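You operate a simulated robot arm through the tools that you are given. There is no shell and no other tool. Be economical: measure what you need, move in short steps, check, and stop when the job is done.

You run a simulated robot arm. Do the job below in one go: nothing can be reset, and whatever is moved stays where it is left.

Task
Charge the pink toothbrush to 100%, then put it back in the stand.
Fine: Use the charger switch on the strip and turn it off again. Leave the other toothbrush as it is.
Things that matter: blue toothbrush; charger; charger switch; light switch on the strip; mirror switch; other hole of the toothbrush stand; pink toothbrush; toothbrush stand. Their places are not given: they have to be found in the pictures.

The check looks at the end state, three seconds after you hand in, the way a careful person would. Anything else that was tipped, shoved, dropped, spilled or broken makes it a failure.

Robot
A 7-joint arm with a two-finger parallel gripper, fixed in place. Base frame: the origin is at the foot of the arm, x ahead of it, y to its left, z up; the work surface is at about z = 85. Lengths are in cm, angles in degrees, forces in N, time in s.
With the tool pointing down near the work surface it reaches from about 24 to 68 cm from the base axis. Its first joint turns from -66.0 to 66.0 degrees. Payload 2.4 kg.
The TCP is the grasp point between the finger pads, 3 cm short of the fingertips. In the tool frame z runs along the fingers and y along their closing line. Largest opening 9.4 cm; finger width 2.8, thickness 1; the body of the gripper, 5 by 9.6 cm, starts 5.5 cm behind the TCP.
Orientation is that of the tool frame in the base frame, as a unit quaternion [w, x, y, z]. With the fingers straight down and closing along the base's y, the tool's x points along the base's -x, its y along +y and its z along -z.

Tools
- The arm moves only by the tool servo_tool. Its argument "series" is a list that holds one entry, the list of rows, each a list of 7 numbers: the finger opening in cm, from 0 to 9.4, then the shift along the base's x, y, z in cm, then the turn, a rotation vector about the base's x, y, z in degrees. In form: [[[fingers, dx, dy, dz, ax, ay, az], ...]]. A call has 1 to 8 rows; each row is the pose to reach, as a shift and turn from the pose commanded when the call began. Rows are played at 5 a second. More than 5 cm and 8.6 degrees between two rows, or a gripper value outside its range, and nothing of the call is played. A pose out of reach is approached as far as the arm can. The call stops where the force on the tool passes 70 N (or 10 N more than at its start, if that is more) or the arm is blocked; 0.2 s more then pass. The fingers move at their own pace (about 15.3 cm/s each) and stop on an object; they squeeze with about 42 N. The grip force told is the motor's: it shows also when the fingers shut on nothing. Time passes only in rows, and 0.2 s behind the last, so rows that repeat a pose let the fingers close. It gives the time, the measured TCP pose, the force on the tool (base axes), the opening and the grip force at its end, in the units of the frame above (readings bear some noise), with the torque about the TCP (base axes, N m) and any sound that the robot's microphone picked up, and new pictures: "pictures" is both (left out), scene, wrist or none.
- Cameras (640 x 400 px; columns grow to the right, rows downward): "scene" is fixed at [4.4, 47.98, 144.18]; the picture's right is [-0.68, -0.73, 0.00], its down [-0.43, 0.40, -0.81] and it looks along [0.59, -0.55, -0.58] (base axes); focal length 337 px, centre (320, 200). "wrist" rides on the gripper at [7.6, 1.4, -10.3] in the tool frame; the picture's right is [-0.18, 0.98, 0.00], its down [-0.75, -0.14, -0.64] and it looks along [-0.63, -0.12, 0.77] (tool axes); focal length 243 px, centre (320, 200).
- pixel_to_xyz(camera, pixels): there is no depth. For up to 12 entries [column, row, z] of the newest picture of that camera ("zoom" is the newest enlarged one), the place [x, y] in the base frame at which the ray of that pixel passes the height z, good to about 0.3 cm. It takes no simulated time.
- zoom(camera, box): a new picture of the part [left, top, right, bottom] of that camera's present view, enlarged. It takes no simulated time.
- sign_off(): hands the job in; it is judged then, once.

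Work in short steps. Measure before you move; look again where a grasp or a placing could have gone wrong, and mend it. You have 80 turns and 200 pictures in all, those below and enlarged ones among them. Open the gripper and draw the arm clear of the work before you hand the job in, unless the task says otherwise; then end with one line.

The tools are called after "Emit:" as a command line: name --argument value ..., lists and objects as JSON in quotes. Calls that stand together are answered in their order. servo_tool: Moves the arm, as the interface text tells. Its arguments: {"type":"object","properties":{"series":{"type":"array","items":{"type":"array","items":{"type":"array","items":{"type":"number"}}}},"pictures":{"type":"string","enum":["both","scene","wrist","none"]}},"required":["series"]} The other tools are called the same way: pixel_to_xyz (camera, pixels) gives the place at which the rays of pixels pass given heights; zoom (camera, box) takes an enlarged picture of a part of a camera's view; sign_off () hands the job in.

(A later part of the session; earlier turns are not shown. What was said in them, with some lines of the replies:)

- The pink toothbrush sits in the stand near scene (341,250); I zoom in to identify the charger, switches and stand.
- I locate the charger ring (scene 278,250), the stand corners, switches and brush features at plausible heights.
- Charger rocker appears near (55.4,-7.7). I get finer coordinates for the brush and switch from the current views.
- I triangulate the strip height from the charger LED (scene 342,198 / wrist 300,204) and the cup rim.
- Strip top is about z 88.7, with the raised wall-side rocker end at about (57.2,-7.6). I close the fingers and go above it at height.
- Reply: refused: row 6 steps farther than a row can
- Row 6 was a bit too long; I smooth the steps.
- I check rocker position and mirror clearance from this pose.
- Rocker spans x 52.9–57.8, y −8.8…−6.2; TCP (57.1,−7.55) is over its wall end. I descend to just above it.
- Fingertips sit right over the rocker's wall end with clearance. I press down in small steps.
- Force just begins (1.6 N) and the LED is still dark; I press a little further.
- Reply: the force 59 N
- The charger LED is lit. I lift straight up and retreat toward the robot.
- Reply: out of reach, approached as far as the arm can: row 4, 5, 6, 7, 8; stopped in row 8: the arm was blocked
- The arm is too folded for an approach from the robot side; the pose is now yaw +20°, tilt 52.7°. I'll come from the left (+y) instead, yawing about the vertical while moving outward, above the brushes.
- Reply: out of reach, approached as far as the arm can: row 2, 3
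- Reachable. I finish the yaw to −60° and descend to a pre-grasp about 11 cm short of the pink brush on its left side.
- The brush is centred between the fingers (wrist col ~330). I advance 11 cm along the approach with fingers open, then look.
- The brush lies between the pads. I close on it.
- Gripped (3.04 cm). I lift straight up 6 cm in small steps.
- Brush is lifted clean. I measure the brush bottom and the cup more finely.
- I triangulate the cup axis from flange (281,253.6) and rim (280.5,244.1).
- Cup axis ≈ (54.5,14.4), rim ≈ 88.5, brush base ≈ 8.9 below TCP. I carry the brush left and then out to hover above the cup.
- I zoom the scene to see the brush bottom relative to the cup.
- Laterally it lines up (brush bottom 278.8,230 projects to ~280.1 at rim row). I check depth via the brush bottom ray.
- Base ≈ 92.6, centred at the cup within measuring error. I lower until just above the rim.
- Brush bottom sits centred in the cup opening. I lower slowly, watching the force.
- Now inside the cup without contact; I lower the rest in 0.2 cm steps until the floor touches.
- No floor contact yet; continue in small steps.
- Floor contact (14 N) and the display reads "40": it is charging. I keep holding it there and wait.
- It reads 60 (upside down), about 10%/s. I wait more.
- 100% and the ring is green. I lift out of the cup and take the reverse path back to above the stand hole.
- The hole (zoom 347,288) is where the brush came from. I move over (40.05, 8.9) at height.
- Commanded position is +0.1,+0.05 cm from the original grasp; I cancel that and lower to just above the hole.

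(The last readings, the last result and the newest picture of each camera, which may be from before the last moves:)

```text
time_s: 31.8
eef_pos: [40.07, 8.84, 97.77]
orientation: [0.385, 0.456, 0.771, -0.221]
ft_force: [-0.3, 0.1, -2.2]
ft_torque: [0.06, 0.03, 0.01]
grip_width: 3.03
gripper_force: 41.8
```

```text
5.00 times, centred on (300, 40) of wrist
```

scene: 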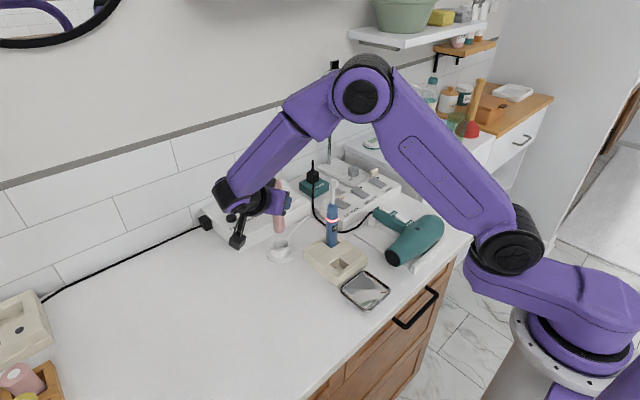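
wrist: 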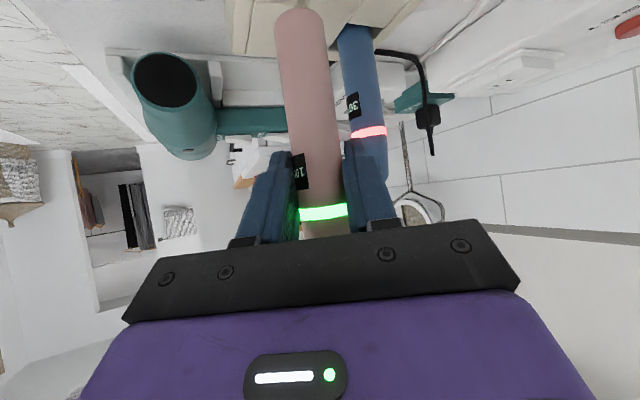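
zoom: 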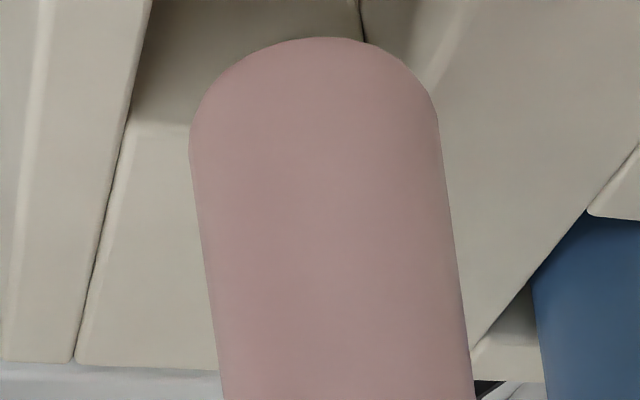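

Brush bottom (317,198) is centred on the hole (314,220) with about 0.7 cm to go. I lower it in.

Emit:
servo_tool --series '[[[0, 0, 0, -0.6, 0, 0, 0], [0, 0, 0, -1.2, 0, 0, 0], [0, 0, 0, -1.8, 0, 0, 0], [0, 0, 0, -2.4, 0, 0, 0]]]' --pictures "none"

Emit:
zoom --camera "scene" --box '[320, 240, 360, 285]'

```text
time_s: 32.8
eef_pos: [40.0, 8.91, 95.41]
orientation: [0.386, 0.456, 0.771, -0.221]
ft_force: [-0.1, -0.2, -2.0]
ft_torque: [-0.02, -0.02, 0.03]
grip_width: 3.03
gripper_force: 42.3
```

```text
8.89 times, centred on (340, 262) of scene
```

zoom: 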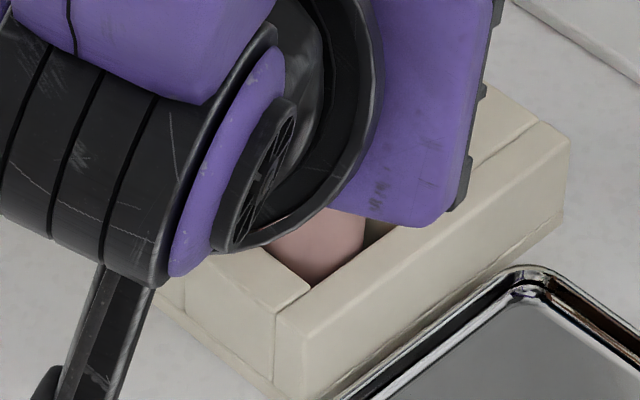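

It is in the hole with no contact force; I lower the last bit until it touches.

Emit:
servo_tool --series '[[[0, 0, 0, -0.3, 0, 0, 0], [0, 0, 0, -0.5, 0, 0, 0], [0, 0, 0, -0.7, 0, 0, 0]]]' --pictures "none"

```text
time_s: 33.6
eef_pos: [40.03, 8.89, 94.65]
orientation: [0.386, 0.456, 0.771, -0.221]
ft_force: [-0.4, 0.0, -1.7]
ft_torque: [0.04, 0.03, 0.0]
grip_width: 3.03
gripper_force: 41.8
```

No contact yet at 94.65 (it was gripped at 94.5, maybe slid a little in hand); I go on in 0.15 cm steps.

Emit:
servo_tool --series '[[[0, 0, 0, -0.15, 0, 0, 0], [0, 0, 0, -0.25, 0, 0, 0]]]' --pictures "none"

```text
time_s: 34.2
eef_pos: [39.98, 8.96, 94.42]
orientation: [0.386, 0.455, 0.771, -0.221]
ft_force: [1.2, -0.3, -2.9]
ft_torque: [0.01, 0.0, 0.02]
grip_width: 3.03
gripper_force: 42.1
```

Emit:
servo_tool --series '[[[0, 0, 0, -0.1, 0, 0, 0], [0, 0, 0, -0.2, 0, 0, 0], [0, 0, 0, -0.3, 0, 0, 0]]]' --pictures "wrist"

```text
time_s: 35.0
eef_pos: [40.24, 8.98, 94.4]
orientation: [0.388, 0.455, 0.77, -0.221]
ft_force: [2.6, 4.3, 34.8]
ft_torque: [-0.03, 0.04, 0.01]
grip_width: 3.06
gripper_force: 41.7
```

wrist: 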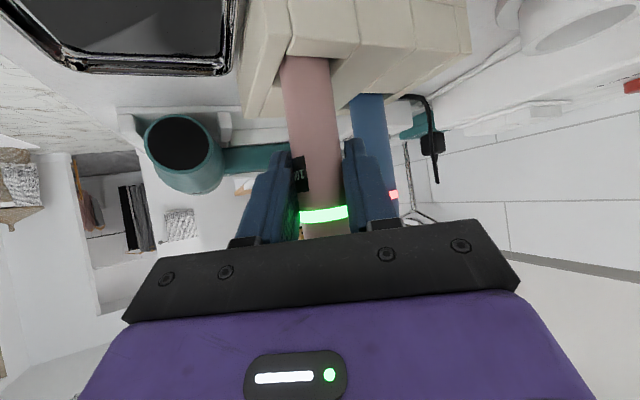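

Seated on the hole floor. I relieve the push by 0.2 cm and open the fingers to 6 cm.

Emit:
servo_tool --series '[[[0, 0, 0, 0.2, 0, 0, 0], [3.6, 0, 0, 0.2, 0, 0, 0], [6, 0, 0, 0.2, 0, 0, 0], [6, 0, 0, 0.2, 0, 0, 0]]]' --pictures "wrist"

```text
time_s: 36.0
eef_pos: [40.03, 8.89, 94.43]
orientation: [0.386, 0.456, 0.771, -0.221]
ft_force: [-0.9, 0.0, 0.4]
ft_torque: [0.0, 0.01, -0.04]
grip_width: 5.97
gripper_force: 0.1
```

wrist: 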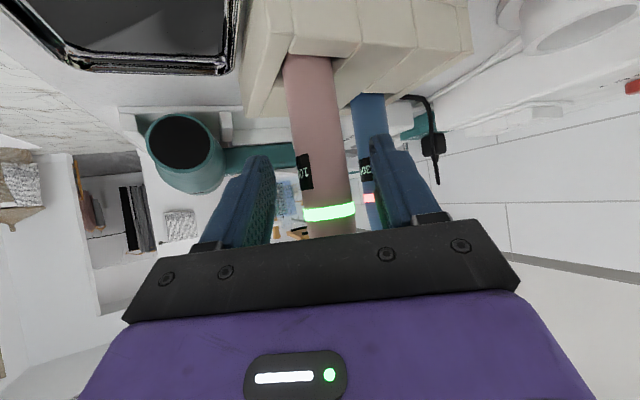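

The brush stands free. I back out along the approach line, then rise.

Emit:
servo_tool --series '[[[6, -1.0, 1.75, 0, 0, 0, 0], [6, -2.5, 4.4, 0, 0, 0, 0], [6, -4.5, 7.9, 0, 0, 0, 0], [6, -5.4, 9.5, 0.5, 0, 0, 0], [6, -5.4, 9.5, 5, 0, 0, 0], [6, -5.4, 9.5, 9.5, 0, 0, 0], [6, -5.4, 9.5, 14, 0, 0, 0], [6, -5.4, 9.5, 18.5, 0, 0, 0]]]' --pictures "scene"

Emit:
servo_tool --series '[[[3, 0, 0, 4.5, 0, 0, 0], [0, 2.5, 2, 6, 0, 0, 8], [0, 5, 4, 6, 0, 0, 16]]]'

```text
time_s: 37.8
eef_pos: [34.34, 18.37, 112.89]
orientation: [0.385, 0.456, 0.771, -0.222]
ft_force: [-0.6, 0.0, -0.2]
ft_torque: [-0.03, 0.0, 0.01]
grip_width: 6.0
gripper_force: 0.0
```

scene: 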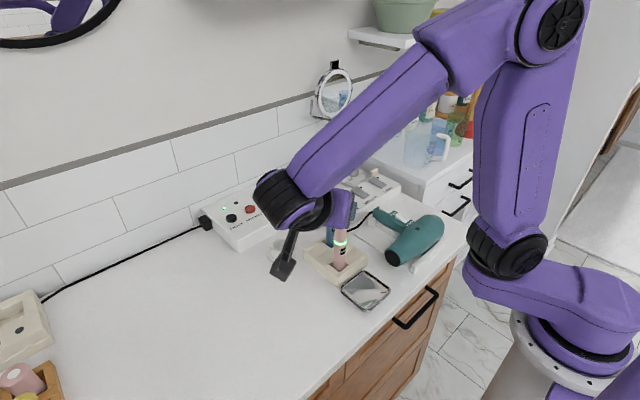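

```text
time_s: 38.6
eef_pos: [39.7, 22.49, 119.09]
orientation: [0.413, 0.343, 0.827, -0.165]
ft_force: [0.6, -0.6, -0.7]
ft_torque: [-0.02, 0.01, -0.01]
grip_width: 0.01
gripper_force: 33.7
```

scene: 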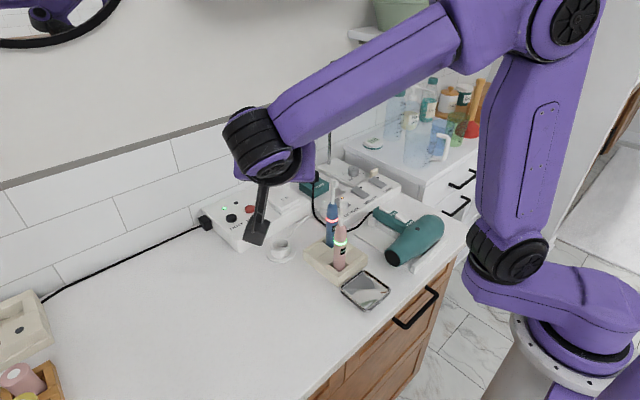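
wrist: 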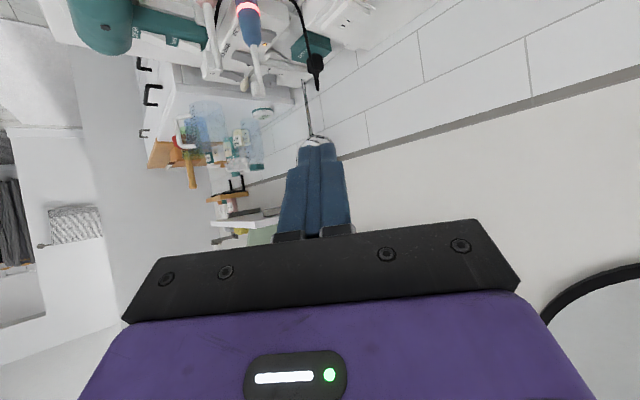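

Pink ring is green in the stand. I straighten the tool to point down (undo the 52.8° tilt), staying at height.

Emit:
servo_tool --series '[[[0, 0.5, -1, 0, 5.4, 5.3, 0], [0, 1, -2, 0, 10.7, 10.65, 0], [0, 1.5, -4, 0, 16, 16, 0], [0, 2, -6, 0, 21.4, 21.3, 0], [0, 3, -8, 0, 26.7, 26.6, 0], [0, 4, -10, 0, 32, 32, 0], [0, 5, -12, 0, 37.4, 37.3, 0]]]' --pictures "none"

Emit:
servo_tool --series '[[[0, 2, -3, 0, 0, 0, 7.5], [0, 4, -6, 0, 0, 0, 15], [0, 6, -9, 0, 0, 0, 22.5], [0, 8, -12, 0, 0, 0, 30], [0, 10, -15, 0, 0, 0, 37.5], [0, 12, -17.7, 0, 0, 0, 45.1], [0, 12, -17.7, 0, 0, 0, 45.1]]]'

```text
time_s: 40.2
eef_pos: [44.69, 10.51, 118.8]
orientation: [0.001, 0.386, 0.922, 0.004]
ft_force: [0.3, 0.4, 0.3]
ft_torque: [0.02, 0.0, -0.03]
grip_width: 0.01
gripper_force: 32.9
```

```text
time_s: 41.8
eef_pos: [56.47, -7.37, 118.87]
orientation: [0.0, 0.002, 1.0, 0.005]
ft_force: [-0.6, -0.2, 0.2]
ft_torque: [0.03, 0.0, 0.03]
grip_width: 0.0
gripper_force: 32.9
```

scene: 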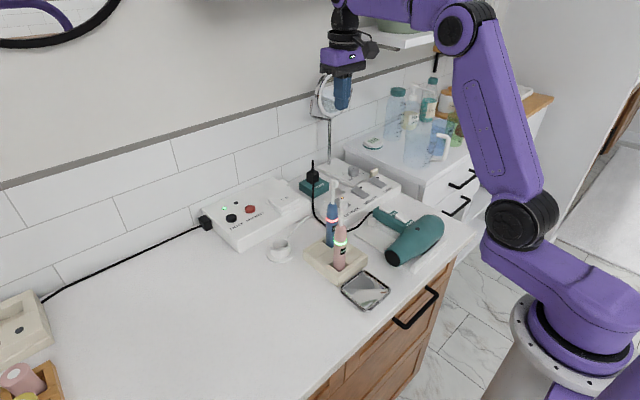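
wrist: 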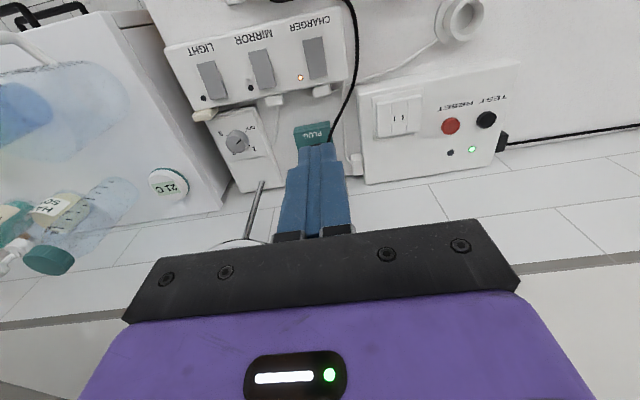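

I zoom in to check the brushes and the rocker's new tilt.

Emit:
zoom --camera "scene" --box '[300, 165, 400, 285]'

Emit:
zoom --camera "wrist" --box '[260, 0, 360, 110]'

```text
3.33 times, centred on (350, 225) of scene
```

zoom: 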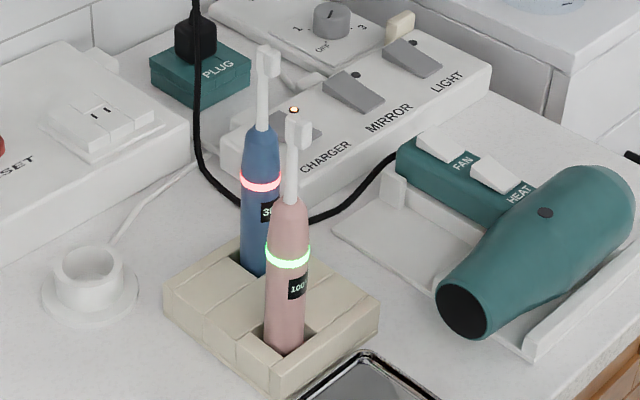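

```text
3.64 times, centred on (310, 55) of wrist
```

zoom: 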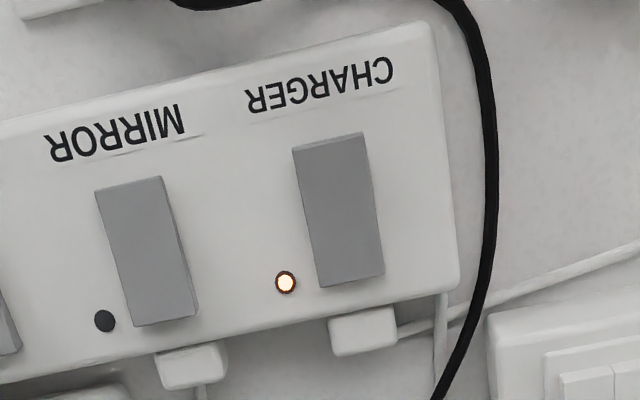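

Pink shows 100 in the stand, charger LED is still on. I move above the label-side end (x≈53.4) and descend to just above it.

Emit:
servo_tool --series '[[[0, -3.0, -0.1, -3, 0, 0, 0], [0, -3.0, -0.1, -7.5, 0, 0, 0], [0, -3.0, -0.1, -12, 0, 0, 0], [0, -3.0, -0.1, -16.5, 0, 0, 0], [0, -3.0, -0.1, -20.5, 0, 0, 0], [0, -3.0, -0.1, -23, 0, 0, 0], [0, -3.0, -0.1, -24.5, 0, 0, 0], [0, -3.0, -0.1, -24.5, 0, 0, 0]]]' --pictures "wrist"

```text
time_s: 43.6
eef_pos: [53.54, -7.51, 94.36]
orientation: [0.001, 0.003, 1.0, 0.005]
ft_force: [0.0, -0.5, -0.2]
ft_torque: [-0.03, 0.03, 0.02]
grip_width: 0.0
gripper_force: 32.6
```

wrist: 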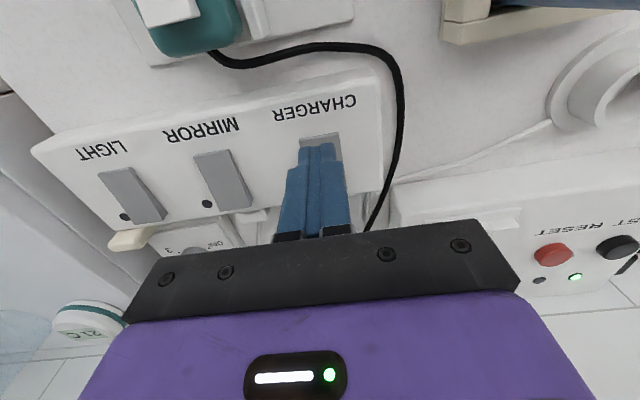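

Tips are over the label end of the rocker. I press down in small steps.

Emit:
servo_tool --series '[[[0, -0.1, 0, -0.6, 0, 0, 0], [0, -0.1, 0, -1.2, 0, 0, 0], [0, -0.1, 0, -1.7, 0, 0, 0], [0, -0.1, 0, -2.1, 0, 0, 0], [0, -0.1, 0, -2.4, 0, 0, 0], [0, -0.1, 0, -2.6, 0, 0, 0]]]' --pictures "none"

Emit:
servo_tool --series '[[[0, 0, 0, 4, 0, 0, 0], [0, 0, 0, 8, 0, 0, 0]]]' --pictures "wrist"

```text
time_s: 45.0
eef_pos: [53.52, -7.43, 92.15]
orientation: [0.001, 0.003, 1.0, 0.004]
ft_force: [-20.0, 0.4, 51.5]
ft_torque: [-0.04, -0.13, 0.11]
grip_width: 0.0
gripper_force: 32.9
```

```text
time_s: 45.6
eef_pos: [53.64, -7.44, 99.77]
orientation: [-0.001, 0.002, 1.0, 0.004]
ft_force: [-0.1, 0.1, 1.1]
ft_torque: [-0.03, -0.02, -0.03]
grip_width: 0.0
gripper_force: 33.1
```

wrist: 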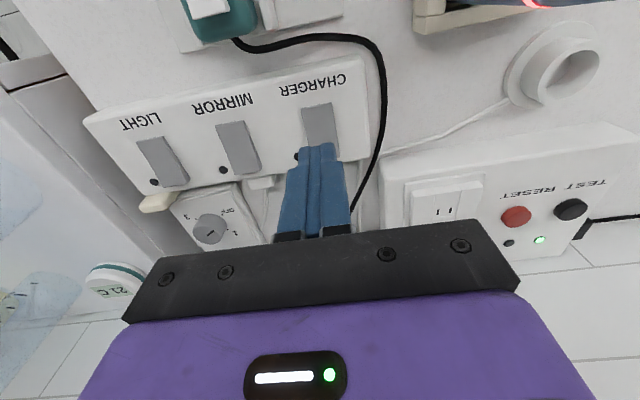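

The LED looks dark. I rise clear, draw back toward the robot with fingers open, and verify.

Emit:
servo_tool --series '[[[0, 0, 0, 4.5, 0, 0, 0], [0, 0, 0, 9, 0, 0, 0], [0, 0, 0, 13.5, 0, 0, 0], [0, 0, 0, 18, 0, 0, 0], [3, -4.5, 1, 18, 0, 0, 0], [6, -9, 2, 18, 0, 0, 0], [9, -13.5, 3, 18, 0, 0, 0], [9.4, -18, 4, 18, 0, 0, 0]]]'

Emit:
zoom --camera "scene" --box '[260, 160, 400, 300]'

Emit:
zoom --camera "wrist" --box '[230, 80, 430, 230]'

```text
time_s: 47.4
eef_pos: [35.7, -3.41, 117.64]
orientation: [-0.001, 0.002, 1.0, 0.005]
ft_force: [0.5, -0.1, 0.1]
ft_torque: [-0.01, -0.01, -0.03]
grip_width: 9.39
gripper_force: 0.0
```

scene: 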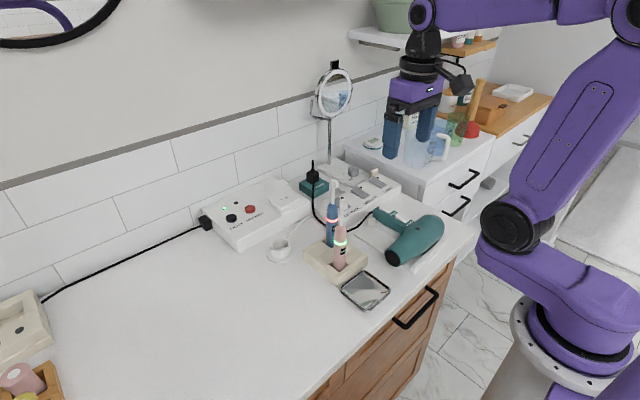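
wrist: 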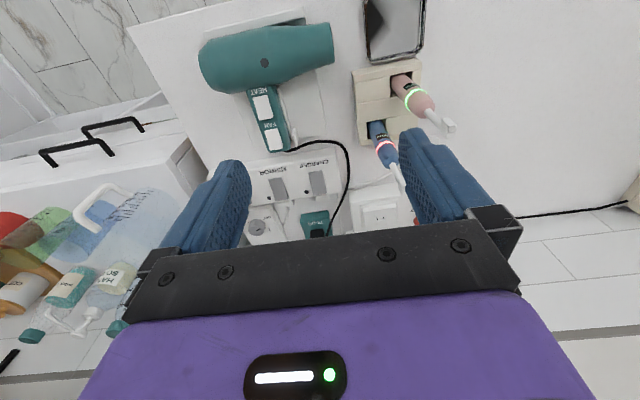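

```text
2.86 times, centred on (330, 230) of scene
```

zoom: 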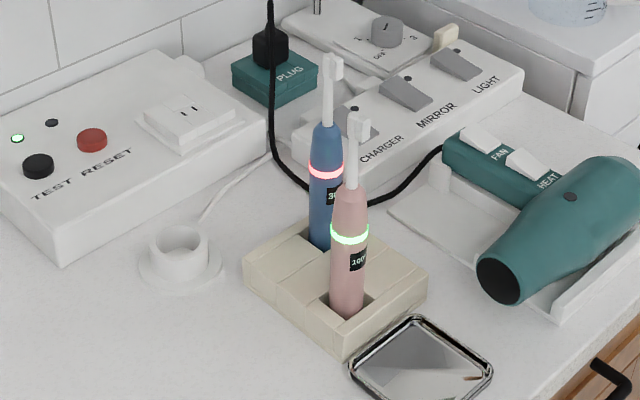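

```text
2.67 times, centred on (330, 155) of wrist
```

zoom: 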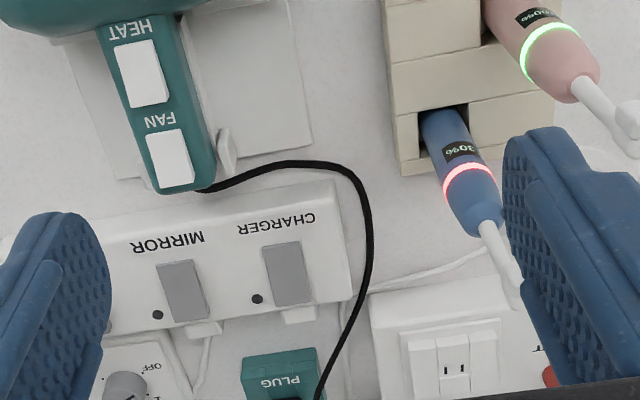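

All switch LEDs are dark, the pink brush reads 100% in its stand hole, the blue one is untouched, and the gripper is open and clear, so I hand in.

Emit:
sign_off

```text
The job is handed in.
```

The pink toothbrush is charged to 100% and back in its hole in the stand. The charger switch is off again, and the blue toothbrush was left as it was.
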